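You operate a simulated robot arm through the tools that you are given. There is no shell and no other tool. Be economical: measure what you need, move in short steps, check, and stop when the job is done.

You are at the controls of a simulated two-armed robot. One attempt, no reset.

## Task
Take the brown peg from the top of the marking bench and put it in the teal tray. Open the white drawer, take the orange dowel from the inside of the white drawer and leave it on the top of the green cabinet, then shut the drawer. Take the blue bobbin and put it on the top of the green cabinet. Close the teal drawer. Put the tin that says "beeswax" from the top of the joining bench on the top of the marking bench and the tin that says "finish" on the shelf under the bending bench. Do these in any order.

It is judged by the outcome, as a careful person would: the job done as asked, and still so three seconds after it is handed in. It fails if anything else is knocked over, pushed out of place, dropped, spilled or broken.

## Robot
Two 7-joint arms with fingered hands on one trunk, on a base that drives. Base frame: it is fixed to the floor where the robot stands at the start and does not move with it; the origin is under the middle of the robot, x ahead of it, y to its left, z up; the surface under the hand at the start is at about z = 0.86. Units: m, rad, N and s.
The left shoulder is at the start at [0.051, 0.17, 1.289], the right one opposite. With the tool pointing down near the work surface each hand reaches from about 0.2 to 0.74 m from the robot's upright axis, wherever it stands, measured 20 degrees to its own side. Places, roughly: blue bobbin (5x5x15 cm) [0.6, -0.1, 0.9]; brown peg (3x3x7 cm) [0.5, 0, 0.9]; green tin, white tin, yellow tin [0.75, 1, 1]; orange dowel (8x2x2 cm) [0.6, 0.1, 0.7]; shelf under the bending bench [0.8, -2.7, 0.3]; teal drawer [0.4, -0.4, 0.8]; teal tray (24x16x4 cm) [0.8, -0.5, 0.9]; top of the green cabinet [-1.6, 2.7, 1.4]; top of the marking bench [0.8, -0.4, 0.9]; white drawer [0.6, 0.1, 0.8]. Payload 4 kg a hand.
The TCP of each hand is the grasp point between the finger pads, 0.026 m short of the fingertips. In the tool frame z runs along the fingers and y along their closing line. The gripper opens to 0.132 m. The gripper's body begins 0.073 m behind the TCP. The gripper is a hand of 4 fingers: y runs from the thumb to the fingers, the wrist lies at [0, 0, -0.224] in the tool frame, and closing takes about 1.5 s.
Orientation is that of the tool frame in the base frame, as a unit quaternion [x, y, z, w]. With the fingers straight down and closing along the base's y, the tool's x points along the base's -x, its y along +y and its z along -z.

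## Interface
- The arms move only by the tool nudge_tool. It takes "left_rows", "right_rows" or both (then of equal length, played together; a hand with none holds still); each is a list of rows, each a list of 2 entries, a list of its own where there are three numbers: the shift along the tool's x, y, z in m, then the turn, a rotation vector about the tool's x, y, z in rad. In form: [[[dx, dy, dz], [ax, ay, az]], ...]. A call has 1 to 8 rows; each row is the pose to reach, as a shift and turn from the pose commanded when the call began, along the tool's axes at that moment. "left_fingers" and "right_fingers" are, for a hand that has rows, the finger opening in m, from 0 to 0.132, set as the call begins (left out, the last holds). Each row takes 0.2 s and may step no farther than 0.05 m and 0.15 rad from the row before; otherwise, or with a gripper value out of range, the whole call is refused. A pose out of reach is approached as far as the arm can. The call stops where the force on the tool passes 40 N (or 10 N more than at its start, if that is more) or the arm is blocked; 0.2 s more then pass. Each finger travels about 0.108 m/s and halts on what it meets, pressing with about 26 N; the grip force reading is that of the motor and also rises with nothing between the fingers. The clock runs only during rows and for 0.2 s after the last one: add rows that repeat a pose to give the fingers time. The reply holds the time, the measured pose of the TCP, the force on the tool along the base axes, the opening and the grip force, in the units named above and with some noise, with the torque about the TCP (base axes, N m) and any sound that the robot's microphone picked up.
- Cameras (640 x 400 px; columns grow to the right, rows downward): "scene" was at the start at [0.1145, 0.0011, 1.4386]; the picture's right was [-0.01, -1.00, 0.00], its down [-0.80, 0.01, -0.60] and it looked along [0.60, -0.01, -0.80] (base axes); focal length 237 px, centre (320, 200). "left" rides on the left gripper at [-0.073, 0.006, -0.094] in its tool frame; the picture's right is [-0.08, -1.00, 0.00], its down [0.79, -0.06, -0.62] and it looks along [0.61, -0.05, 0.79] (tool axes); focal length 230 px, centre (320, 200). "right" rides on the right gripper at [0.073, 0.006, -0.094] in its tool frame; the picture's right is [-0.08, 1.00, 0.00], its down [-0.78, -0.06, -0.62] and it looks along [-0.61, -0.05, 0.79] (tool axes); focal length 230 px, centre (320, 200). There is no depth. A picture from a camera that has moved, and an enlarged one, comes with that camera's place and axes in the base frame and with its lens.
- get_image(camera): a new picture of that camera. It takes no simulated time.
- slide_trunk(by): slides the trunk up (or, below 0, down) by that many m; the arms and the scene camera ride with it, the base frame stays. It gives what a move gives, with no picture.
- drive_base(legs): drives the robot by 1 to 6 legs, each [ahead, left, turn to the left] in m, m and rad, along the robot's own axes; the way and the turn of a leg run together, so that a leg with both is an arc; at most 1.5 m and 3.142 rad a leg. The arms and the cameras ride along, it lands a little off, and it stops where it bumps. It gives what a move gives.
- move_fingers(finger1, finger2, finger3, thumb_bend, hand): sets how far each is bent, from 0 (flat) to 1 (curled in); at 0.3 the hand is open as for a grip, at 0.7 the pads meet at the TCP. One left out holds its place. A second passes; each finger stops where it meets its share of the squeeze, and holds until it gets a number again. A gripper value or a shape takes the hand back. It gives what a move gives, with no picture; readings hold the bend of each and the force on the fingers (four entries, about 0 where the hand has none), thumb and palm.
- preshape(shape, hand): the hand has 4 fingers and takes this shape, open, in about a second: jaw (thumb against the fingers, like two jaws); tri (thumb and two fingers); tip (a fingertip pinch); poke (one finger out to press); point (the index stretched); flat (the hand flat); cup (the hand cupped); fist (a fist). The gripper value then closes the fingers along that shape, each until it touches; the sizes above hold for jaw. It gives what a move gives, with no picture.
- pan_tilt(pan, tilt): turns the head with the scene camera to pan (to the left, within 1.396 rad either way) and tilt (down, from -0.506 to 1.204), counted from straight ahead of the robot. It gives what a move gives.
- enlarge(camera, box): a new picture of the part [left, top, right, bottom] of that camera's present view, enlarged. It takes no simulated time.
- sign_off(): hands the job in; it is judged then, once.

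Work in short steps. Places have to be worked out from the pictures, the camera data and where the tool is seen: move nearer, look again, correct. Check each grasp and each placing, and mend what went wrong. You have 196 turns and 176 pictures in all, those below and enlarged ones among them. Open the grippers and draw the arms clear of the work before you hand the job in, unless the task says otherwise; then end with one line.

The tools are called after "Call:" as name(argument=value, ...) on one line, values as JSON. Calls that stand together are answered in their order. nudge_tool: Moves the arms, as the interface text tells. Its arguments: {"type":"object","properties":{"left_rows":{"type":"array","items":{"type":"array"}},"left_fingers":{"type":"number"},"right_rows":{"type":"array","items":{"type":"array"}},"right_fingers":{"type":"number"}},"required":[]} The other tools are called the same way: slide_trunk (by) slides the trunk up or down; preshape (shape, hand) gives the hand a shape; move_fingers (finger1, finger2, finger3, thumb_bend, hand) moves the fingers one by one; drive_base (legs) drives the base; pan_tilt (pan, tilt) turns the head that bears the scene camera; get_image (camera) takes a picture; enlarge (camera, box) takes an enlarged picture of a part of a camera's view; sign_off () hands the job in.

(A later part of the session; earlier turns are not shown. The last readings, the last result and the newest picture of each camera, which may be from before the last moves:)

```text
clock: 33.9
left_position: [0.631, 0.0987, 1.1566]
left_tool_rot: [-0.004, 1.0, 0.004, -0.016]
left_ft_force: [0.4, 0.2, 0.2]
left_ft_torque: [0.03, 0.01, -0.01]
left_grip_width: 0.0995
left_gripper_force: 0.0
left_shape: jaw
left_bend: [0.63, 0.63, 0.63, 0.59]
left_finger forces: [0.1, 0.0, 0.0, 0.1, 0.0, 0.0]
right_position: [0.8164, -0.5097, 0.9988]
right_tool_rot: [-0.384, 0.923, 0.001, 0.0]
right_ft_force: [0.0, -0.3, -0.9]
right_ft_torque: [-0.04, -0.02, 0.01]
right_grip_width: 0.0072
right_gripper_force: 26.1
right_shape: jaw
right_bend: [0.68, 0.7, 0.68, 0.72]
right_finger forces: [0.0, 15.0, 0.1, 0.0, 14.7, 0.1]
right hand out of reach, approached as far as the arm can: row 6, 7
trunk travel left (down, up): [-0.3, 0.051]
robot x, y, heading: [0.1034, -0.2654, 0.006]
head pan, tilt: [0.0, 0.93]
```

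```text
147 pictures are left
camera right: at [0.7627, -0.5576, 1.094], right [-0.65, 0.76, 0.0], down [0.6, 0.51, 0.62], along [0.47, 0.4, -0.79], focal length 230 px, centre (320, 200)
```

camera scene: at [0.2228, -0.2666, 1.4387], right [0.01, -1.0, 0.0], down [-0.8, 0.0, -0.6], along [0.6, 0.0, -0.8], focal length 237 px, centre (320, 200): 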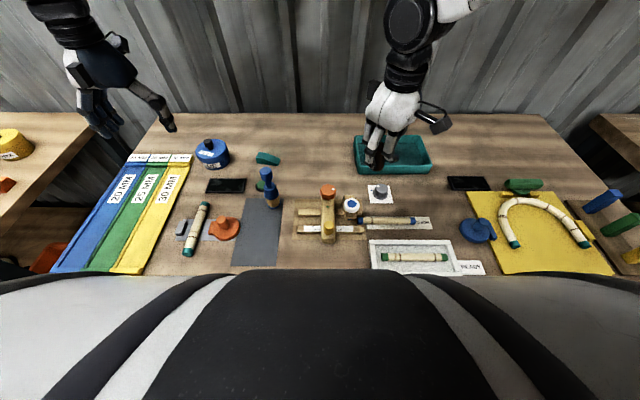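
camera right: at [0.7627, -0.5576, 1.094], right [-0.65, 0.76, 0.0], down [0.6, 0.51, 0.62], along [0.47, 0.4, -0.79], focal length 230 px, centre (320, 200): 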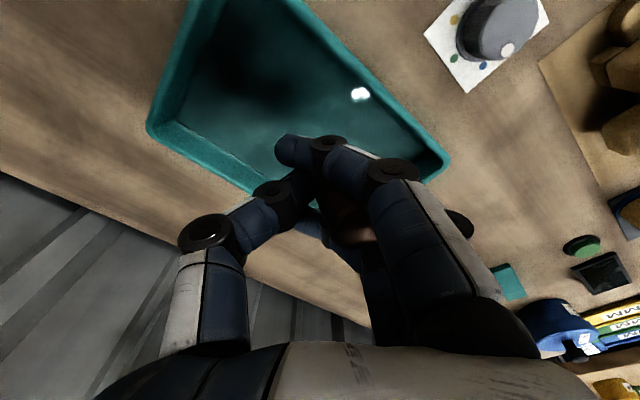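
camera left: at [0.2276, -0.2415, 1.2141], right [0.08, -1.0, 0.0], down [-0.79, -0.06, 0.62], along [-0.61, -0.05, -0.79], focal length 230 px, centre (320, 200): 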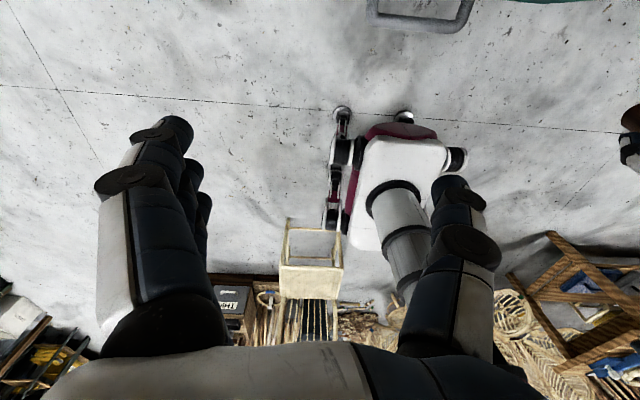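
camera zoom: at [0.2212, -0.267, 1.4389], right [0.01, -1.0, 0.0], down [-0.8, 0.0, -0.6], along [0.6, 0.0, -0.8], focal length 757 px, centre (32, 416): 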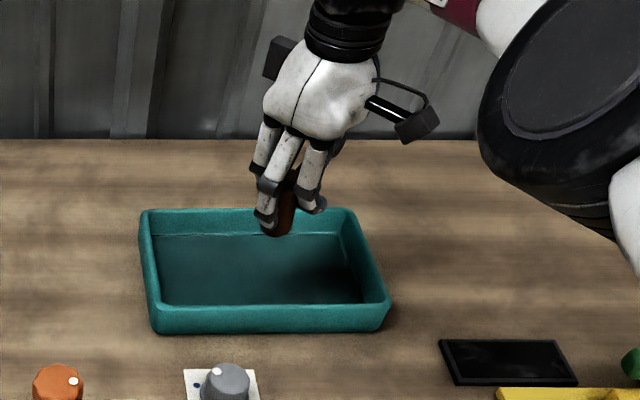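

The hand is over the tray but near its front wall, so I creep the base ahead 3 cm to centre it.

Call:
drive_base(legs=[[0.03, 0, 0]])

Call:
nudge_tool(right_rows=[[[0, 0, 0.03], [0, 0, 0]], [[0, 0, 0.06], [0, 0, 0]], [[0, 0, 0.08], [0, 0, 0]], [[0, 0, 0.08], [0, 0, 0]]])

Call:
enlarge(camera="scene", box=[310, 70, 510, 195])

Call:
get_image(camera="right")

```text
clock: 34.8
left_position: [0.6617, 0.1, 1.1555]
left_tool_rot: [-0.004, 1.0, 0.003, -0.016]
left_ft_force: [-0.3, 0.0, -0.3]
left_ft_torque: [0.02, 0.01, -0.01]
left_grip_width: 0.0998
left_gripper_force: 0.0
left_shape: jaw
left_bend: [0.63, 0.63, 0.63, 0.59]
left_finger forces: [0.0, 0.1, 0.0, 0.0, 0.1, 0.1]
right_position: [0.8496, -0.5094, 0.998]
right_tool_rot: [-0.383, 0.924, 0.0, -0.001]
right_ft_force: [-0.6, -0.6, 0.4]
right_ft_torque: [-0.02, 0.01, -0.02]
right_grip_width: 0.0072
right_gripper_force: 26.0
right_shape: jaw
right_bend: [0.68, 0.7, 0.68, 0.72]
right_finger forces: [0.0, 15.0, 0.1, 0.0, 14.8, 0.0]
trunk travel left (down, up): [-0.3, 0.051]
robot x, y, heading: [0.1366, -0.269, 0.005]
head pan, tilt: [0.0, 0.93]
```

```text
clock: 35.8
left_position: [0.6605, 0.1004, 1.1567]
left_tool_rot: [-0.003, 1.0, 0.003, -0.017]
left_ft_force: [-0.5, 0.1, -0.5]
left_ft_torque: [0.01, -0.01, -0.02]
left_grip_width: 0.0998
left_gripper_force: 0.0
left_shape: jaw
left_bend: [0.63, 0.63, 0.63, 0.59]
left_finger forces: [0.0, 0.0, 0.0, 0.0, 0.1, 0.0]
right_position: [0.8369, -0.5093, 0.9234]
right_tool_rot: [-0.383, 0.924, 0.0, 0.0]
right_ft_force: [-0.1, 0.4, -0.4]
right_ft_torque: [-0.01, 0.03, -0.02]
right_grip_width: 0.0075
right_gripper_force: 26.2
right_shape: jaw
right_bend: [0.68, 0.7, 0.68, 0.72]
right_finger forces: [0.0, 15.0, 0.1, 0.0, 14.7, 0.0]
right hand out of reach, approached as far as the arm can: row 2, 3, 4
trunk travel left (down, up): [-0.3, 0.051]
robot x, y, heading: [0.1406, -0.2718, 0.007]
head pan, tilt: [0.0, 0.93]
```

```text
3.20 times, centred on (410, 132) of scene
camera zoom: at [0.2522, -0.2666, 1.4388], right [0.01, -1.0, 0.0], down [-0.8, 0.0, -0.6], along [0.6, 0.0, -0.8], focal length 757 px, centre (32, 416)
```

zoom: 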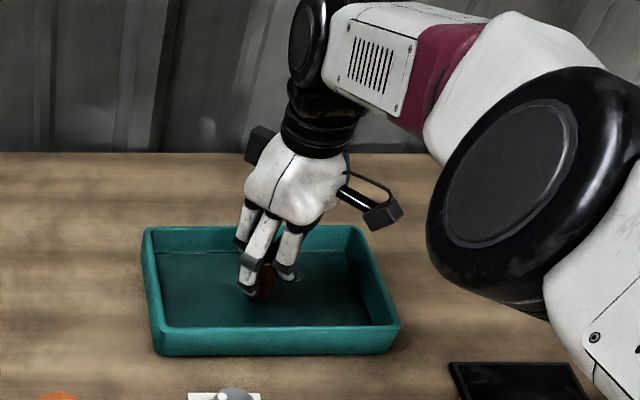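

```text
145 pictures are left
camera right: at [0.7822, -0.5561, 1.0169], right [-0.65, 0.76, 0.0], down [0.6, 0.51, 0.62], along [0.47, 0.4, -0.79], focal length 230 px, centre (320, 200)
```

right: 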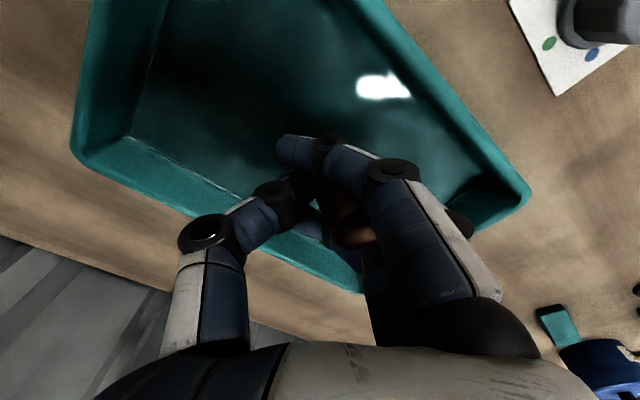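

There is a little more to go, so I lower the trunk 2 cm to bring the peg close to the tray floor.

Call:
slide_trunk(by=-0.02)

Call:
enlarge(camera="scene", box=[350, 100, 450, 195])

```text
clock: 36.4
left_position: [0.6586, 0.0998, 1.1382]
left_tool_rot: [-0.004, 1.0, 0.004, -0.015]
left_ft_force: [-0.4, -0.1, 0.8]
left_ft_torque: [-0.02, -0.01, 0.01]
left_grip_width: 0.0995
left_gripper_force: 0.2
left_shape: jaw
left_bend: [0.63, 0.63, 0.63, 0.59]
left_finger forces: [0.0, 0.0, 0.0, 0.1, 0.0, 0.1]
right_position: [0.8377, -0.5085, 0.9077]
right_tool_rot: [-0.382, 0.924, -0.003, 0.005]
right_ft_force: [6.7, -9.9, 37.8]
right_ft_torque: [0.09, 0.11, 0.04]
right_grip_width: 0.0105
right_gripper_force: 25.8
right_shape: jaw
right_bend: [0.68, 0.71, 0.68, 0.77]
right_finger forces: [0.1, 15.7, 3.6, 0.0, 31.8, 0.0]
trunk travel left (down, up): [-0.28, 0.071]
robot x, y, heading: [0.1381, -0.2698, 0.006]
head pan, tilt: [0.0, 0.93]
```

```text
4.21 times, centred on (400, 148) of scene
camera zoom: at [0.2519, -0.2664, 1.4191], right [0.01, -1.0, 0.0], down [-0.8, 0.0, -0.6], along [0.6, 0.0, -0.8], focal length 996 px, centre (-17, 421)
```

zoom: 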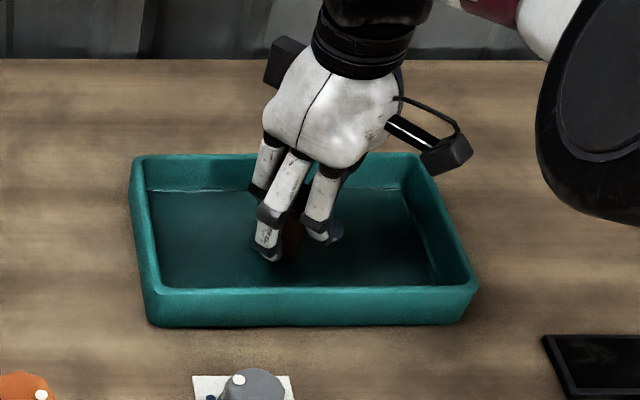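

It presses on the tray floor, so I raise the hand 6 mm and open a little.

Call:
slide_trunk(by=0.007)

Call:
nudge_tool(right_rows=[[[0, 0, 0], [0, 0, 0]], [[0, 0, 0], [0, 0, 0]], [[0, 0, 0], [0, 0, 0]]], right_fingers=0.07)

Call:
enlarge(camera="scene", box=[350, 100, 450, 195])

Call:
get_image(camera="right")

```text
clock: 37.0
left_position: [0.6596, 0.1013, 1.1438]
left_tool_rot: [-0.003, 1.0, 0.004, -0.016]
left_ft_force: [0.8, 0.5, 1.5]
left_ft_torque: [-0.04, 0.03, 0.0]
left_grip_width: 0.0998
left_gripper_force: 0.0
left_shape: jaw
left_bend: [0.63, 0.63, 0.63, 0.59]
left_finger forces: [0.0, 0.0, 0.0, 0.1, 0.1, 0.0]
right_position: [0.8346, -0.5055, 0.9092]
right_tool_rot: [-0.383, 0.924, 0.001, 0.0]
right_ft_force: [2.2, -2.5, 15.8]
right_ft_torque: [0.11, 0.15, -0.01]
right_grip_width: 0.01
right_gripper_force: 25.7
right_shape: jaw
right_bend: [0.68, 0.71, 0.68, 0.76]
right_finger forces: [0.0, 16.2, 1.5, 0.0, 21.1, 0.0]
trunk travel left (down, up): [-0.287, 0.064]
robot x, y, heading: [0.1363, -0.2675, 0.005]
head pan, tilt: [0.0, 0.93]
```

```text
clock: 37.8
left_position: [0.6613, 0.1004, 1.1435]
left_tool_rot: [-0.004, 1.0, 0.003, -0.017]
left_ft_force: [0.3, -0.7, -0.5]
left_ft_torque: [-0.01, -0.03, 0.04]
left_grip_width: 0.0997
left_gripper_force: 0.1
left_shape: jaw
left_bend: [0.63, 0.63, 0.63, 0.59]
left_finger forces: [0.1, 0.0, 0.0, 0.0, 0.0, 0.0]
right_position: [0.8352, -0.5064, 0.9083]
right_tool_rot: [-0.383, 0.924, 0.001, -0.001]
right_ft_force: [0.1, -0.3, -0.3]
right_ft_torque: [-0.01, 0.0, 0.03]
right_grip_width: 0.0695
right_gripper_force: 0.1
right_shape: jaw
right_bend: [0.72, 0.72, 0.72, 0.7]
right_finger forces: [0.0, 0.0, 0.0, 0.0, 0.0, 0.0]
trunk travel left (down, up): [-0.287, 0.064]
robot x, y, heading: [0.1403, -0.2658, 0.007]
head pan, tilt: [0.0, 0.93]
```

```text
4.21 times, centred on (400, 148) of scene
camera zoom: at [0.2541, -0.2664, 1.4255], right [0.01, -1.0, 0.0], down [-0.8, 0.0, -0.6], along [0.6, 0.0, -0.8], focal length 996 px, centre (-17, 421)
```

zoom: 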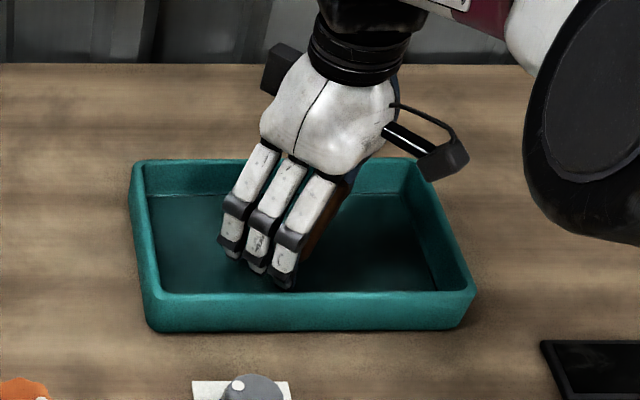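

```text
142 pictures are left
camera right: at [0.7811, -0.5543, 1.0021], right [-0.65, 0.76, 0.0], down [0.6, 0.51, 0.62], along [0.47, 0.4, -0.79], focal length 230 px, centre (320, 200)
```

right: 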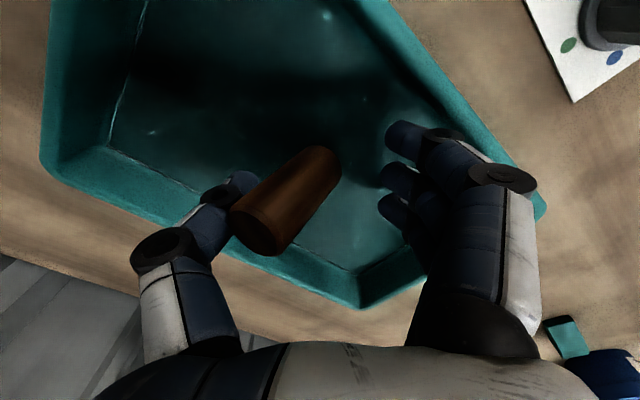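

The peg leans against the thumb inside the tray. I open a bit wider and raise the hand slowly so it settles in the tray.

Call:
nudge_tool(right_rows=[[[0, 0, 0], [0, 0, 0]], [[0, 0, -0.02], [0, 0, 0]], [[0, 0, -0.04], [0, 0, 0]], [[0, 0, -0.07], [0, 0, 0]], [[0, 0, -0.11], [0, 0, 0]], [[0, 0, -0.15], [0, 0, 0]], [[0, 0, -0.19], [0, 0, 0]]], right_fingers=0.09)

Call:
get_image(camera="right")

Call:
enlarge(camera="scene", box=[220, 100, 480, 275])

```text
clock: 39.4
left_position: [0.6605, 0.1015, 1.1425]
left_tool_rot: [-0.004, 1.0, 0.003, -0.015]
left_ft_force: [-0.3, 0.0, 0.5]
left_ft_torque: [0.02, 0.02, -0.02]
left_grip_width: 0.0996
left_gripper_force: 0.2
left_shape: jaw
left_bend: [0.63, 0.63, 0.63, 0.59]
left_finger forces: [0.0, 0.1, 0.0, 0.1, 0.0, 0.1]
right_position: [0.8354, -0.5057, 1.0994]
right_tool_rot: [-0.383, 0.924, 0.0, 0.0]
right_ft_force: [-0.6, 0.1, -0.3]
right_ft_torque: [0.0, -0.02, 0.0]
right_grip_width: 0.0895
right_gripper_force: 0.1
right_shape: jaw
right_bend: [0.69, 0.69, 0.69, 0.65]
right_finger forces: [0.0, 0.0, 0.0, 0.0, 0.0, 0.0]
trunk travel left (down, up): [-0.287, 0.064]
robot x, y, heading: [0.1361, -0.2754, 0.004]
head pan, tilt: [0.0, 0.93]
```

```text
141 pictures are left
camera right: at [0.7811, -0.5531, 1.1935], right [-0.65, 0.76, 0.0], down [0.6, 0.51, 0.62], along [0.47, 0.4, -0.79], focal length 230 px, centre (320, 200)
```

right: 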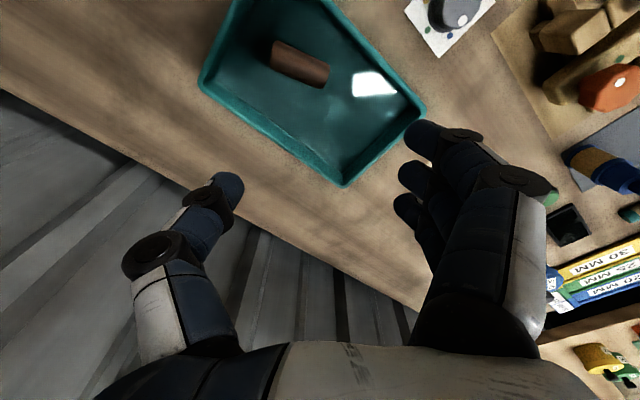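

```text
2.29 times, centred on (350, 188) of scene
camera zoom: at [0.2535, -0.2662, 1.4256], right [0.01, -1.0, 0.0], down [-0.8, 0.0, -0.6], along [0.6, 0.0, -0.8], focal length 541 px, centre (251, 229)
```

zoom: 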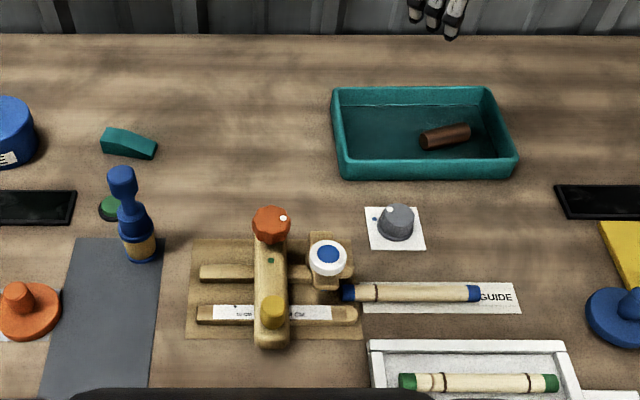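

The peg lies in the tray. Next is the white drawer: I back the base off to about (-0.30, -0.13) so the left hand can take the handle at about (0.37, 0.073, 0.78).

Call:
drive_base(legs=[[-0.43, 0, 0], [0, 0.15, 0]])

Call:
enlarge(camera="scene", box=[160, 120, 400, 270])

Call:
get_image(camera="left")

```text
clock: 43.5
left_position: [0.2316, 0.2509, 1.1438]
left_tool_rot: [-0.009, 1.0, 0.003, -0.017]
left_ft_force: [0.0, -0.5, 0.2]
left_ft_torque: [0.0, 0.01, 0.01]
left_grip_width: 0.1001
left_gripper_force: 0.1
left_shape: jaw
left_bend: [0.63, 0.63, 0.63, 0.59]
left_finger forces: [0.0, 0.0, 0.1, 0.0, 0.1, 0.1]
right_position: [0.4121, -0.3551, 1.0987]
right_tool_rot: [-0.387, 0.922, 0.0, 0.0]
right_ft_force: [0.0, -0.1, -0.1]
right_ft_torque: [-0.05, -0.01, 0.03]
right_grip_width: 0.0895
right_gripper_force: 0.0
right_shape: jaw
right_bend: [0.69, 0.69, 0.69, 0.65]
right_finger forces: [0.1, 0.0, 0.0, 0.1, 0.0, 0.1]
trunk travel left (down, up): [-0.287, 0.064]
robot x, y, heading: [-0.2849, -0.1256, 0.012]
head pan, tilt: [0.0, 0.93]
```

```text
2.67 times, centred on (280, 195) of scene
camera zoom: at [-0.1713, -0.1198, 1.4255], right [0.01, -1.0, 0.0], down [-0.8, -0.01, -0.6], along [0.6, 0.01, -0.8], focal length 631 px, centre (427, 213)
```

zoom: 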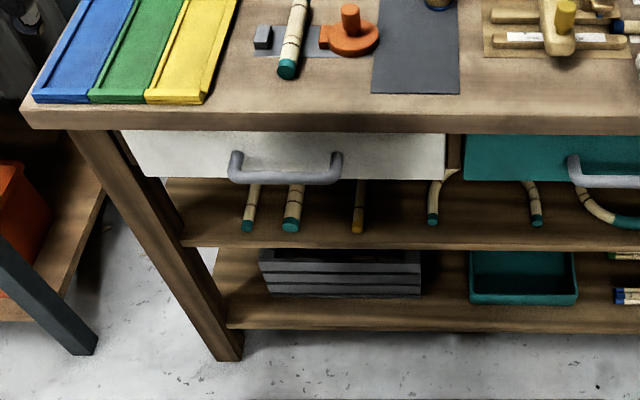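

```text
138 pictures are left
camera left: at [0.3077, 0.2563, 1.2347], right [0.09, -1.0, -0.01], down [-0.76, -0.08, 0.64], along [-0.64, -0.05, -0.77], focal length 230 px, centre (320, 200)
```

left: 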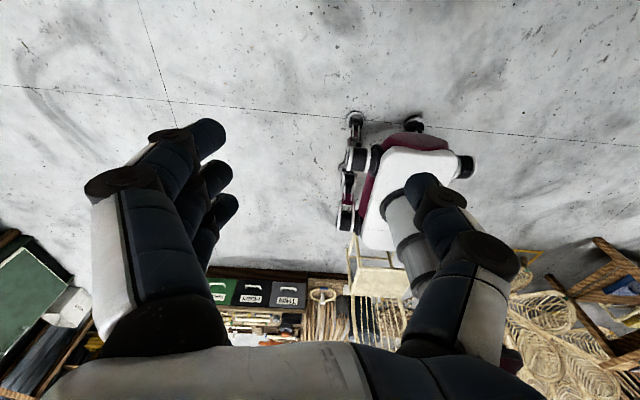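

The handle bar comes out at (0.369, 0.073, 0.783). I turn the left hand to point straight ahead with the thumb on top, in two halves.

Call:
nudge_tool(left_rows=[[[0, -0.01, 0.01], [0.0863, -0.0863, -0.0863]], [[0, -0.02, 0.02], [0.1726, -0.1726, -0.1726]], [[0, -0.03, 0.03], [0.2589, -0.2589, -0.2589]], [[0, -0.04, 0.04], [0.3452, -0.3452, -0.3452]], [[0, -0.05, 0.05], [0.4315, -0.4315, -0.4315]], [[0, -0.06, 0.06], [0.5178, -0.5178, -0.5178]], [[0, -0.07, 0.07], [0.6041, -0.6041, -0.6041]]])

Call:
get_image(camera="scene")

```text
clock: 45.1
left_position: [0.2322, 0.1802, 1.0727]
left_tool_rot: [-0.3, 0.869, -0.278, 0.278]
left_ft_force: [1.0, -0.3, 0.6]
left_ft_torque: [0.0, 0.0, 0.02]
left_grip_width: 0.0998
left_gripper_force: 0.0
left_shape: jaw
left_bend: [0.63, 0.63, 0.63, 0.59]
left_finger forces: [0.0, 0.0, 0.1, 0.0, 0.1, 0.0]
right_position: [0.4142, -0.3536, 1.0979]
right_tool_rot: [-0.387, 0.922, 0.0, -0.001]
right_ft_force: [0.1, 0.6, 0.6]
right_ft_torque: [0.01, 0.02, -0.01]
right_grip_width: 0.0896
right_gripper_force: 0.0
right_shape: jaw
right_bend: [0.69, 0.69, 0.69, 0.65]
right_finger forces: [0.0, 0.0, 0.1, 0.0, 0.0, 0.0]
trunk travel left (down, up): [-0.287, 0.064]
robot x, y, heading: [-0.2829, -0.1232, 0.019]
head pan, tilt: [0.0, 0.93]
```

```text
137 pictures are left
camera scene: at [-0.1715, -0.1186, 1.4255], right [0.02, -1.0, 0.0], down [-0.8, -0.01, -0.6], along [0.6, 0.01, -0.8], focal length 237 px, centre (320, 200)
```

scene: 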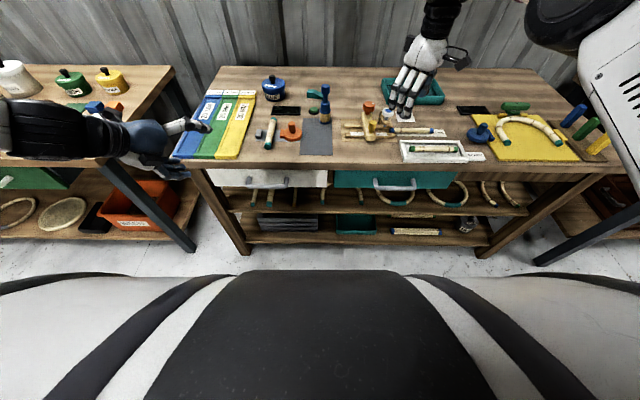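

That works, so I finish the turn.

Call:
nudge_tool(left_rows=[[[0, 0, 0], [0.0863, -0.0863, -0.0863]], [[0, 0, 0], [0.1726, -0.1726, -0.1726]], [[0, 0, 0], [0.2589, -0.2589, -0.2589]], [[0, 0, 0], [0.3452, -0.3452, -0.3452]], [[0, 0, 0], [0.4315, -0.4315, -0.4315]], [[0, 0, 0], [0.5178, -0.5178, -0.5178]], [[0, 0, 0], [0.6041, -0.6041, -0.6041]]])

Call:
get_image(camera="scene")

```text
clock: 46.8
left_position: [0.2312, 0.1794, 1.0718]
left_tool_rot: [0.511, -0.506, 0.486, -0.497]
left_ft_force: [-0.2, -0.1, 0.3]
left_ft_torque: [0.03, -0.02, -0.01]
left_grip_width: 0.0997
left_gripper_force: 0.1
left_shape: jaw
left_bend: [0.63, 0.63, 0.63, 0.59]
left_finger forces: [0.0, 0.0, 0.0, 0.0, 0.1, 0.1]
right_position: [0.4145, -0.3552, 1.0982]
right_tool_rot: [-0.387, 0.922, 0.0, 0.0]
right_ft_force: [-0.1, -0.4, 0.2]
right_ft_torque: [0.02, 0.0, 0.0]
right_grip_width: 0.0898
right_gripper_force: 0.0
right_shape: jaw
right_bend: [0.69, 0.69, 0.69, 0.65]
right_finger forces: [0.0, 0.0, 0.1, 0.0, 0.0, 0.1]
trunk travel left (down, up): [-0.287, 0.064]
robot x, y, heading: [-0.2891, -0.1259, 0.019]
head pan, tilt: [0.0, 0.93]
```

```text
136 pictures are left
camera scene: at [-0.1707, -0.1205, 1.4255], right [0.01, -1.0, 0.0], down [-0.8, -0.01, -0.6], along [0.6, 0.01, -0.8], focal length 237 px, centre (320, 200)
```

scene: 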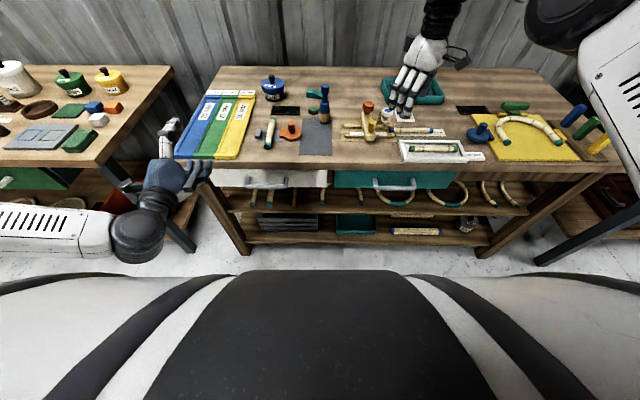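

The hand points ahead, thumb up. I lower it to the handle's height, in front of the bar.

Call:
nudge_tool(left_rows=[[[0.0153, 0.0413, 0], [0, 0, 0]], [[0.0306, 0.0826, 0], [0, 0, 0]], [[0.0459, 0.1239, 0], [0, 0, 0]], [[0.0612, 0.1652, 0], [0, 0, 0]], [[0.0765, 0.2065, 0], [0, 0, 0]], [[0.0918, 0.2478, 0], [0, 0, 0]], [[0.107, 0.289, 0], [0, 0, 0]], [[0.107, 0.289, 0.04], [0, 0, 0]]])

Call:
enlarge(camera="scene", box=[160, 120, 400, 270])

Call:
get_image(camera="left")

```text
clock: 48.5
left_position: [0.2647, 0.0784, 0.7801]
left_tool_rot: [0.51, -0.507, 0.485, -0.497]
left_ft_force: [0.7, 0.2, 0.3]
left_ft_torque: [0.0, -0.01, -0.01]
left_grip_width: 0.0996
left_gripper_force: 0.0
left_shape: jaw
left_bend: [0.63, 0.63, 0.63, 0.59]
left_finger forces: [0.0, 0.0, 0.0, 0.0, 0.0, 0.0]
right_position: [0.4137, -0.3545, 1.0985]
right_tool_rot: [-0.387, 0.922, 0.0, 0.001]
right_ft_force: [0.7, 0.2, 1.3]
right_ft_torque: [0.01, 0.0, 0.02]
right_grip_width: 0.0898
right_gripper_force: 0.1
right_shape: jaw
right_bend: [0.69, 0.69, 0.69, 0.65]
right_finger forces: [0.0, 0.0, 0.1, 0.1, 0.1, 0.0]
trunk travel left (down, up): [-0.287, 0.064]
robot x, y, heading: [-0.286, -0.1229, 0.018]
head pan, tilt: [0.0, 0.93]
```

```text
2.67 times, centred on (280, 195) of scene
camera zoom: at [-0.1706, -0.1203, 1.4255], right [0.01, -1.0, 0.0], down [-0.8, -0.01, -0.6], along [0.6, 0.01, -0.8], focal length 631 px, centre (427, 213)
```

zoom: 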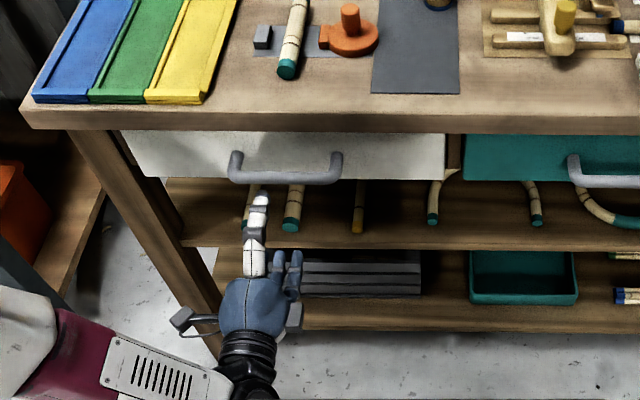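

```text
134 pictures are left
camera left: at [0.1698, 0.1499, 0.7792], right [0.03, 0.07, 1.0], down [-0.6, -0.79, 0.08], along [0.8, -0.6, 0.02], focal length 230 px, centre (320, 200)
```

left: 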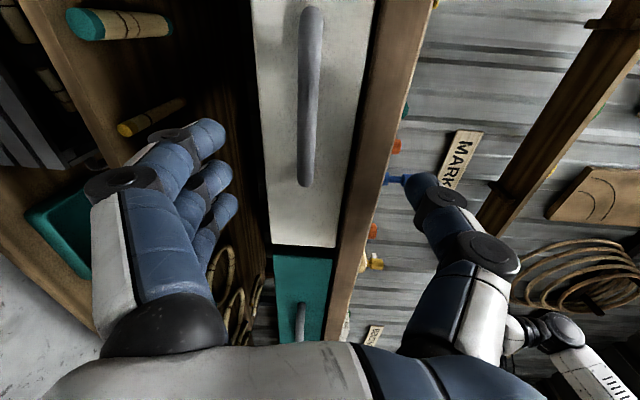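

The bar lies a touch lower and more to the left than the hand's centre, so I correct and advance around it.

Call:
nudge_tool(left_rows=[[[-0.007, 0.008, 0.02], [0, 0, 0]], [[-0.007, 0.008, 0.05], [0, 0, 0]], [[-0.007, 0.008, 0.08], [0, 0, 0]], [[-0.007, 0.008, 0.105], [0, 0, 0]]])

Call:
enlarge(camera="scene", box=[160, 120, 400, 270])

Call:
get_image(camera="left")

```text
clock: 49.5
left_position: [0.368, 0.0861, 0.7717]
left_tool_rot: [0.511, -0.506, 0.485, -0.498]
left_ft_force: [-0.6, -0.1, -0.1]
left_ft_torque: [0.0, 0.02, 0.01]
left_grip_width: 0.0997
left_gripper_force: 0.0
left_shape: jaw
left_bend: [0.63, 0.63, 0.63, 0.59]
left_finger forces: [0.0, 0.0, 0.0, 0.1, 0.1, 0.1]
right_position: [0.4129, -0.3543, 1.0984]
right_tool_rot: [-0.386, 0.922, 0.0, 0.0]
right_ft_force: [-0.2, 0.3, 0.1]
right_ft_torque: [-0.01, 0.04, 0.02]
right_grip_width: 0.0892
right_gripper_force: 0.1
right_shape: jaw
right_bend: [0.69, 0.69, 0.69, 0.65]
right_finger forces: [0.1, 0.0, 0.0, 0.0, 0.0, 0.0]
trunk travel left (down, up): [-0.287, 0.064]
robot x, y, heading: [-0.2864, -0.1253, 0.017]
head pan, tilt: [0.0, 0.93]
```

```text
2.67 times, centred on (280, 195) of scene
camera zoom: at [-0.1712, -0.1204, 1.4255], right [0.01, -1.0, 0.0], down [-0.8, -0.01, -0.6], along [0.6, 0.01, -0.8], focal length 631 px, centre (427, 213)
```

zoom: 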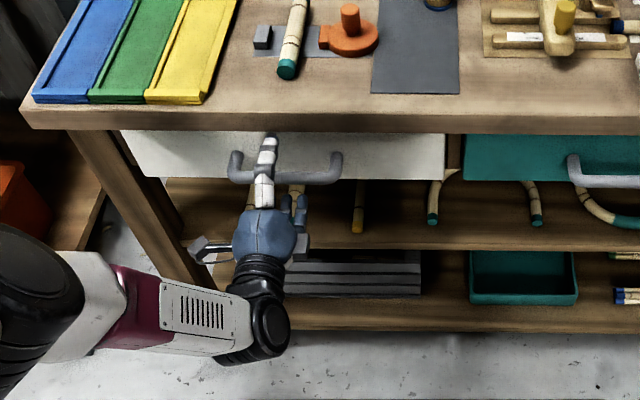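

```text
132 pictures are left
camera left: at [0.2728, 0.1578, 0.769], right [0.03, 0.07, 1.0], down [-0.6, -0.79, 0.08], along [0.8, -0.6, 0.02], focal length 230 px, centre (320, 200)
```

left: 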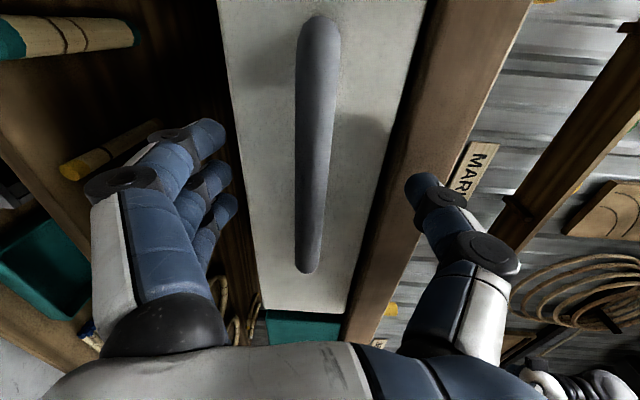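

The bar sits between thumb and fingers, so I close the hand.

Call:
nudge_tool(left_rows=[[[0, 0, 0.01], [0, 0, 0]], [[0, 0, 0.01], [0, 0, 0]], [[0, 0, 0.01], [0, 0, 0]], [[0, 0, 0.01], [0, 0, 0]], [[0, 0, 0.01], [0, 0, 0]], [[0, 0, 0.01], [0, 0, 0]]], left_fingers=0.0)

Call:
get_image(camera="left")

```text
clock: 51.0
left_position: [0.3786, 0.0863, 0.7695]
left_tool_rot: [0.51, -0.508, 0.485, -0.497]
left_ft_force: [-0.7, -0.2, -1.6]
left_ft_torque: [0.04, 0.03, -0.03]
left_grip_width: 0.0
left_gripper_force: 26.0
left_shape: jaw
left_bend: [0.72, 0.7, 0.72, 0.72]
left_finger forces: [2.3, 0.0, 2.6, 0.0, 3.2, 0.0]
right_position: [0.4135, -0.3534, 1.099]
right_tool_rot: [-0.387, 0.922, 0.0, 0.0]
right_ft_force: [-0.5, 0.4, -0.5]
right_ft_torque: [0.04, 0.01, 0.01]
right_grip_width: 0.0895
right_gripper_force: 0.1
right_shape: jaw
right_bend: [0.69, 0.69, 0.69, 0.65]
right_finger forces: [0.0, 0.0, 0.0, 0.0, 0.0, 0.0]
trunk travel left (down, up): [-0.287, 0.064]
robot x, y, heading: [-0.2849, -0.1188, 0.014]
head pan, tilt: [0.0, 0.93]
```

```text
131 pictures are left
camera left: at [0.2821, 0.157, 0.7682], right [0.03, 0.07, 1.0], down [-0.6, -0.79, 0.08], along [0.8, -0.6, 0.02], focal length 230 px, centre (320, 200)
```

left: 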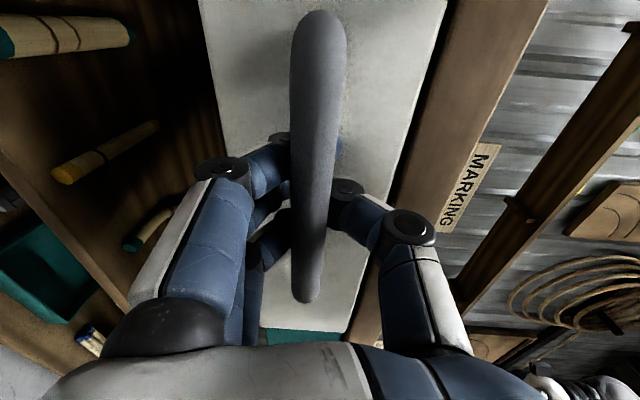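

Fingers and thumb close behind the bar, a good hook. I pull the drawer out along -x.

Call:
nudge_tool(left_rows=[[[0, 0, -0.02], [0, 0, 0]], [[0, 0, -0.05], [0, 0, 0]], [[0, 0, -0.08], [0, 0, 0]], [[0, 0, -0.11], [0, 0, 0]], [[0, 0, -0.14], [0, 0, 0]], [[0, 0, -0.17], [0, 0, 0]], [[0, 0, -0.2], [0, 0, 0]]])

Call:
get_image(camera="scene")

```text
clock: 52.5
left_position: [0.1772, 0.0813, 0.775]
left_tool_rot: [0.511, -0.507, 0.486, -0.496]
left_ft_force: [-1.7, 4.0, -15.8]
left_ft_torque: [0.1, -0.1, -0.04]
left_grip_width: 0.0
left_gripper_force: 26.0
left_shape: jaw
left_bend: [0.72, 0.7, 0.72, 0.72]
left_finger forces: [6.7, 0.0, 7.1, 0.0, 0.0, 0.0]
right_position: [0.4121, -0.3529, 1.0989]
right_tool_rot: [-0.386, 0.922, 0.0, 0.0]
right_ft_force: [0.3, 0.5, 0.4]
right_ft_torque: [-0.01, -0.06, -0.05]
right_grip_width: 0.0894
right_gripper_force: 0.0
right_shape: jaw
right_bend: [0.69, 0.69, 0.69, 0.65]
right_finger forces: [0.0, 0.1, 0.0, 0.1, 0.0, 0.0]
trunk travel left (down, up): [-0.287, 0.064]
robot x, y, heading: [-0.2894, -0.1262, 0.014]
head pan, tilt: [0.0, 0.93]
```

```text
130 pictures are left
camera scene: at [-0.1715, -0.1196, 1.4256], right [0.01, -1.0, 0.0], down [-0.8, -0.01, -0.6], along [0.6, 0.01, -0.8], focal length 237 px, centre (320, 200)
```

scene: 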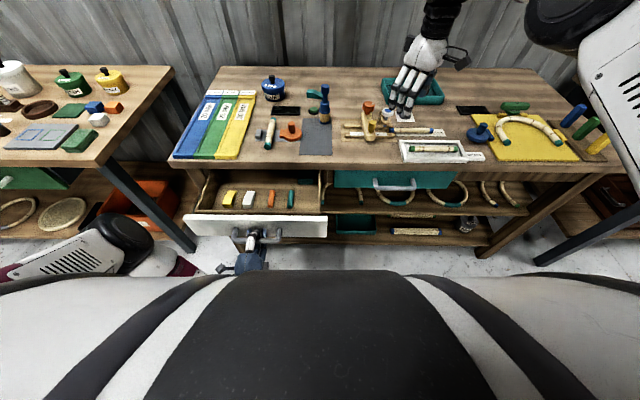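

The drawer opened and I can see four items in it: yellow, white, orange and teal. I pull another 7 cm and look closely.

Call:
nudge_tool(left_rows=[[[0, 0, -0.02], [0, 0, 0]], [[0, 0, -0.04], [0, 0, 0]], [[0, 0, -0.06], [0, 0, 0]], [[0, 0, -0.07], [0, 0, 0]]])

Call:
enlarge(camera="scene", box=[160, 140, 360, 275])

```text
clock: 53.5
left_position: [0.121, 0.0822, 0.7814]
left_tool_rot: [0.509, -0.505, 0.486, -0.5]
left_ft_force: [23.7, 0.0, -25.3]
left_ft_torque: [-0.03, -0.78, -0.02]
left_grip_width: 0.0002
left_gripper_force: 25.9
left_shape: jaw
left_bend: [0.7, 0.69, 0.7, 0.72]
left_finger forces: [16.2, 0.0, 16.5, 0.0, 0.0, 0.0]
right_position: [0.4162, -0.3543, 1.0968]
right_tool_rot: [-0.387, 0.922, 0.001, -0.001]
right_ft_force: [1.1, 0.1, 0.3]
right_ft_torque: [-0.01, -0.01, -0.02]
right_grip_width: 0.0894
right_gripper_force: 0.1
right_shape: jaw
right_bend: [0.69, 0.69, 0.69, 0.65]
right_finger forces: [0.0, 0.1, 0.0, 0.0, 0.0, 0.1]
trunk travel left (down, up): [-0.287, 0.064]
robot x, y, heading: [-0.2877, -0.1242, 0.014]
head pan, tilt: [0.0, 0.93]
stopped in row 4 (left hand): the force on the tool passed its limit at 45 N (the readings are from after the stop); the commanded pose is now the measured one
```

```text
2.96 times, centred on (260, 208) of scene
camera zoom: at [-0.1677, -0.1198, 1.4252], right [0.01, -1.0, 0.0], down [-0.8, -0.01, -0.6], along [0.6, 0.01, -0.8], focal length 701 px, centre (498, 178)
```

zoom: 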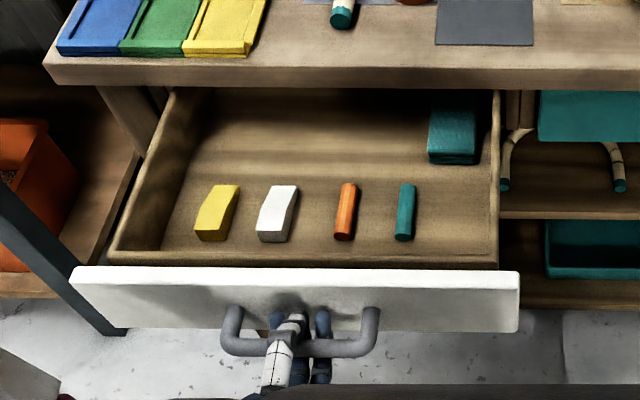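

The drawer is at its stop. The orange dowel lies along x at about (0.297, 0.069, 0.74). I keep the left hand on the handle for closing it later, and bring the right hand over, turning it square.

Call:
nudge_tool(right_rows=[[[-0.0224, 0.0414, 0], [0, 0, 0.099]], [[-0.0448, 0.0828, 0], [0, 0, 0.198]], [[-0.0672, 0.1242, 0], [0, 0, 0.297]], [[-0.0896, 0.1656, 0], [0, 0, 0.396]], [[-0.112, 0.207, 0], [0, 0, 0.495]], [[-0.1344, 0.2484, 0], [0, 0, 0.594]], [[-0.1568, 0.2898, 0], [0, 0, 0.693]], [[-0.179, 0.331, 0], [0, 0, 0.795]]], right_fingers=0.065)

Call:
get_image(camera="right")

```text
clock: 55.5
left_position: [0.1203, 0.0816, 0.7798]
left_tool_rot: [0.509, -0.505, 0.486, -0.5]
left_ft_force: [18.1, 0.9, -23.7]
left_ft_torque: [0.01, -0.61, 0.0]
left_grip_width: 0.0
left_gripper_force: 26.4
left_shape: jaw
left_bend: [0.7, 0.69, 0.7, 0.72]
left_finger forces: [14.5, 0.0, 14.8, 0.0, 0.1, 0.0]
right_position: [0.3453, -0.055, 1.0998]
right_tool_rot: [0.06, 0.998, 0.011, -0.007]
right_ft_force: [0.5, 0.7, 1.0]
right_ft_torque: [-0.01, 0.0, -0.05]
right_grip_width: 0.0656
right_gripper_force: 0.0
right_shape: jaw
right_bend: [0.73, 0.73, 0.73, 0.7]
right_finger forces: [0.0, 0.0, 0.0, 0.0, 0.0, 0.1]
trunk travel left (down, up): [-0.287, 0.064]
robot x, y, heading: [-0.2872, -0.1244, 0.014]
head pan, tilt: [0.0, 0.93]
stopped in row 8 (right hand): the arm was blocked; the commanded pose is now the measured one
```

```text
128 pictures are left
camera right: at [0.2764, -0.0426, 1.1947], right [0.2, 0.98, 0.02], down [0.78, -0.17, 0.6], along [0.6, -0.1, -0.8], focal length 230 px, centre (320, 200)
```

right: 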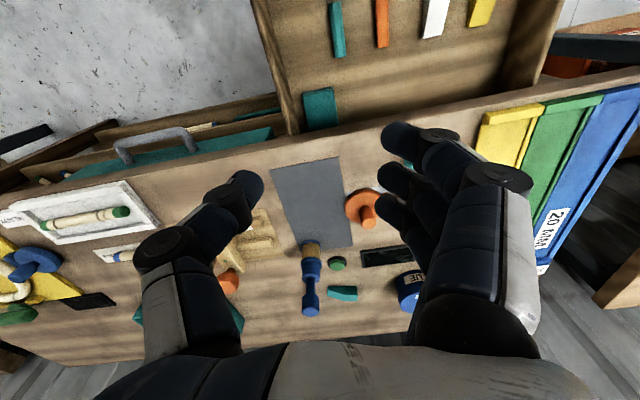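

The right arm was blocked near the end. I look at where the arms are.

Call:
get_image(camera="scene")

```text
127 pictures are left
camera scene: at [-0.1672, -0.1201, 1.4252], right [0.01, -1.0, 0.0], down [-0.8, -0.01, -0.6], along [0.6, 0.01, -0.8], focal length 237 px, centre (320, 200)
```

scene: 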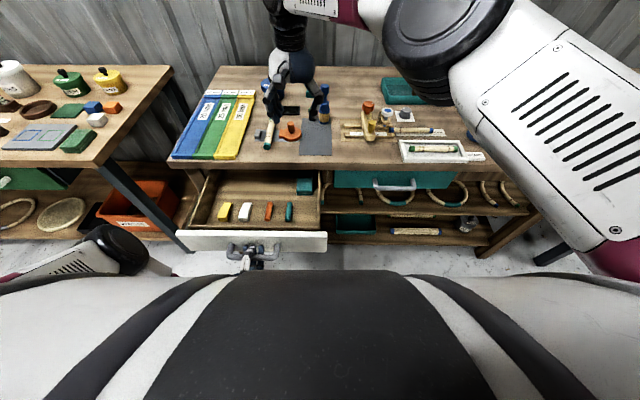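

The right arm reaches too far across. I release the handle, draw the left hand back, and shift the base left so the right hand reaches the dowel comfortably.

Call:
nudge_tool(left_rows=[[[0, 0, 0.005], [0, 0, 0]], [[0, 0, 0.005], [0, 0, 0]], [[0, 0, 0.005], [0, 0, 0]], [[0, 0, 0.005], [0, 0, 0]], [[0, 0, 0.005], [0, 0, 0]], [[0, 0, -0.03], [0, 0, 0]], [[0, 0, -0.07], [0, 0, 0]]], left_fingers=0.11)

Call:
get_image(camera="left")

```text
clock: 57.1
left_position: [0.048, 0.0814, 0.785]
left_tool_rot: [0.508, -0.504, 0.487, -0.501]
left_ft_force: [0.0, 0.3, 0.0]
left_ft_torque: [0.0, -0.03, 0.02]
left_grip_width: 0.1098
left_gripper_force: 0.0
left_shape: jaw
left_bend: [0.56, 0.56, 0.56, 0.52]
left_finger forces: [0.1, 0.0, 0.1, 0.0, 0.1, 0.0]
right_position: [0.3416, -0.0533, 1.1013]
right_tool_rot: [0.059, 0.998, 0.011, -0.006]
right_ft_force: [-0.4, -0.5, 0.7]
right_ft_torque: [0.0, 0.04, -0.01]
right_grip_width: 0.0654
right_gripper_force: 0.0
right_shape: jaw
right_bend: [0.73, 0.73, 0.73, 0.7]
right_finger forces: [0.1, 0.0, 0.1, 0.1, 0.0, 0.0]
trunk travel left (down, up): [-0.287, 0.064]
robot x, y, heading: [-0.2857, -0.1244, 0.013]
head pan, tilt: [0.0, 0.93]
```

```text
126 pictures are left
camera left: at [-0.0469, 0.1519, 0.7823], right [0.02, 0.07, 1.0], down [-0.6, -0.8, 0.07], along [0.8, -0.6, 0.02], focal length 230 px, centre (320, 200)
```

left: 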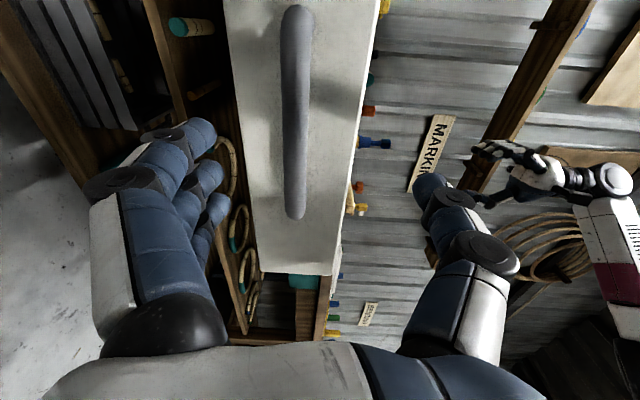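

The left hand is clear. I drive left by 0.28 m and take out the small heading error.

Call:
drive_base(legs=[[0, 0.28, -0.013]])

Call:
get_image(camera="scene")

Call:
get_image(camera="right")

```text
clock: 60.1
left_position: [0.0522, 0.352, 0.7836]
left_tool_rot: [-0.504, 0.508, -0.492, 0.496]
left_ft_force: [0.2, -0.3, 0.4]
left_ft_torque: [-0.01, 0.01, 0.0]
left_grip_width: 0.1097
left_gripper_force: 0.0
left_shape: jaw
left_bend: [0.56, 0.56, 0.56, 0.52]
left_finger forces: [0.1, 0.1, 0.0, 0.0, 0.0, 0.0]
right_position: [0.3428, 0.2121, 1.1001]
right_tool_rot: [0.067, 0.998, 0.011, -0.005]
right_ft_force: [0.2, -0.2, -0.2]
right_ft_torque: [-0.01, 0.0, -0.04]
right_grip_width: 0.0655
right_gripper_force: 0.0
right_shape: jaw
right_bend: [0.73, 0.73, 0.73, 0.7]
right_finger forces: [0.0, 0.0, 0.1, 0.0, 0.1, 0.0]
trunk travel left (down, up): [-0.287, 0.064]
robot x, y, heading: [-0.287, 0.1532, -0.007]
head pan, tilt: [0.0, 0.93]
```

```text
125 pictures are left
camera scene: at [-0.1722, 0.1557, 1.4255], right [0.0, -1.0, 0.0], down [-0.8, 0.0, -0.6], along [0.6, 0.0, -0.8], focal length 237 px, centre (320, 200)
```

scene: 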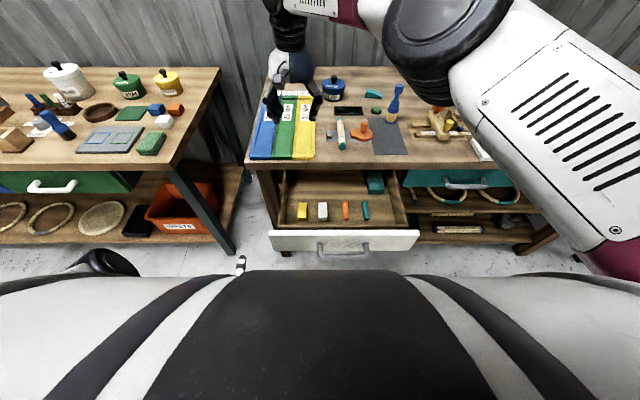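

```text
124 pictures are left
camera right: at [0.273, 0.2258, 1.196], right [0.21, 0.98, 0.02], down [0.78, -0.18, 0.61], along [0.59, -0.11, -0.8], focal length 230 px, centre (320, 200)
```

right: 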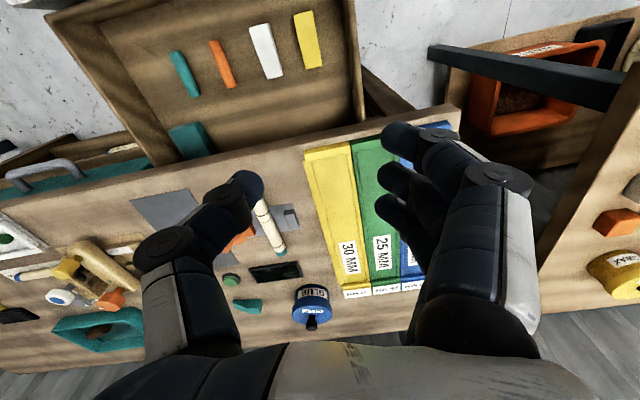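

The dowel is now at about (0.292, 0.064). I place the right hand square above it and go down to z 0.88 first.

Call:
nudge_tool(right_rows=[[[0.009, -0.04, 0], [0, 0, -0.034]], [[0.018, -0.08, 0], [0, 0, -0.067]], [[0.027, -0.12, 0], [0, 0, -0.1]], [[0.035, -0.154, 0.02], [0, 0, -0.134]], [[0.035, -0.154, 0.07], [0, 0, -0.134]], [[0.035, -0.154, 0.12], [0, 0, -0.134]], [[0.035, -0.154, 0.17], [0, 0, -0.134]], [[0.035, -0.154, 0.22], [0, 0, -0.134]]])

Call:
get_image(camera="right")

Call:
enlarge(camera="scene", box=[240, 120, 440, 265])

```text
clock: 61.9
left_position: [0.0515, 0.3507, 0.7837]
left_tool_rot: [-0.504, 0.509, -0.491, 0.496]
left_ft_force: [-0.3, -0.6, 0.8]
left_ft_torque: [-0.01, -0.02, 0.0]
left_grip_width: 0.1096
left_gripper_force: 0.0
left_shape: jaw
left_bend: [0.56, 0.56, 0.56, 0.52]
left_finger forces: [0.0, 0.0, 0.0, 0.0, 0.0, 0.0]
right_position: [0.2855, 0.0711, 0.8756]
right_tool_rot: [0.001, 1.0, 0.011, -0.005]
right_ft_force: [0.8, 0.1, -0.1]
right_ft_torque: [0.02, 0.0, -0.01]
right_grip_width: 0.0652
right_gripper_force: 0.1
right_shape: jaw
right_bend: [0.73, 0.73, 0.73, 0.7]
right_finger forces: [0.0, 0.0, 0.0, 0.0, 0.0, 0.0]
trunk travel left (down, up): [-0.287, 0.064]
robot x, y, heading: [-0.2855, 0.1547, -0.001]
head pan, tilt: [0.0, 0.93]
```

```text
123 pictures are left
camera right: at [0.2142, 0.075, 0.9715], right [0.08, 1.0, 0.02], down [0.79, -0.08, 0.61], along [0.61, -0.03, -0.79], focal length 230 px, centre (320, 200)
```

right: 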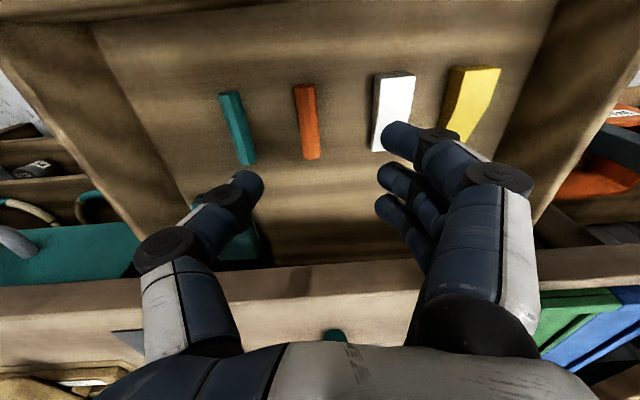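

```text
2.76 times, centred on (340, 192) of scene
camera zoom: at [-0.1717, 0.1553, 1.4255], right [0.0, -1.0, 0.0], down [-0.8, 0.0, -0.6], along [0.6, 0.0, -0.8], focal length 653 px, centre (265, 221)
```

zoom: 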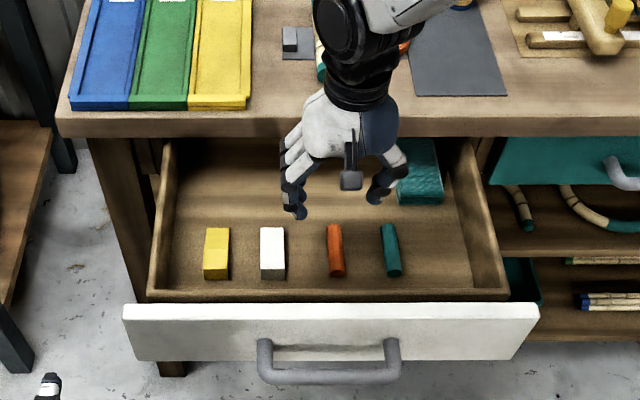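

The hand is nearly aligned. I correct y by 7 mm and go down to z 0.776.

Call:
nudge_tool(right_rows=[[[-0.002, -0.007, 0.03], [0, 0, 0]], [[-0.002, -0.007, 0.07], [0, 0, 0]], [[-0.002, -0.007, 0.1], [0, 0, 0]], [[-0.002, -0.007, 0.1], [0, 0, 0]]])

Call:
get_image(camera="right")

```text
clock: 62.9
left_position: [0.0511, 0.3524, 0.7852]
left_tool_rot: [-0.504, 0.507, -0.492, 0.496]
left_ft_force: [0.6, 0.2, -0.4]
left_ft_torque: [-0.02, 0.01, -0.01]
left_grip_width: 0.1097
left_gripper_force: 0.0
left_shape: jaw
left_bend: [0.56, 0.56, 0.56, 0.52]
left_finger forces: [0.1, 0.1, 0.1, 0.1, 0.1, 0.0]
right_position: [0.2835, 0.0646, 0.7779]
right_tool_rot: [0.001, 1.0, 0.011, -0.005]
right_ft_force: [-0.2, 0.5, -0.6]
right_ft_torque: [0.01, 0.02, 0.0]
right_grip_width: 0.0654
right_gripper_force: 0.0
right_shape: jaw
right_bend: [0.73, 0.73, 0.73, 0.7]
right_finger forces: [0.0, 0.0, 0.0, 0.0, 0.0, 0.0]
trunk travel left (down, up): [-0.287, 0.064]
robot x, y, heading: [-0.2917, 0.1594, -0.002]
head pan, tilt: [0.0, 0.93]
```

```text
121 pictures are left
camera right: at [0.2131, 0.0693, 0.8731], right [0.08, 1.0, 0.02], down [0.79, -0.08, 0.61], along [0.61, -0.03, -0.79], focal length 230 px, centre (320, 200)
```

right: 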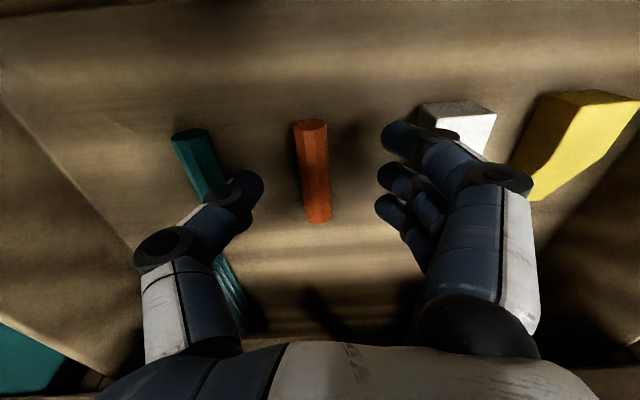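

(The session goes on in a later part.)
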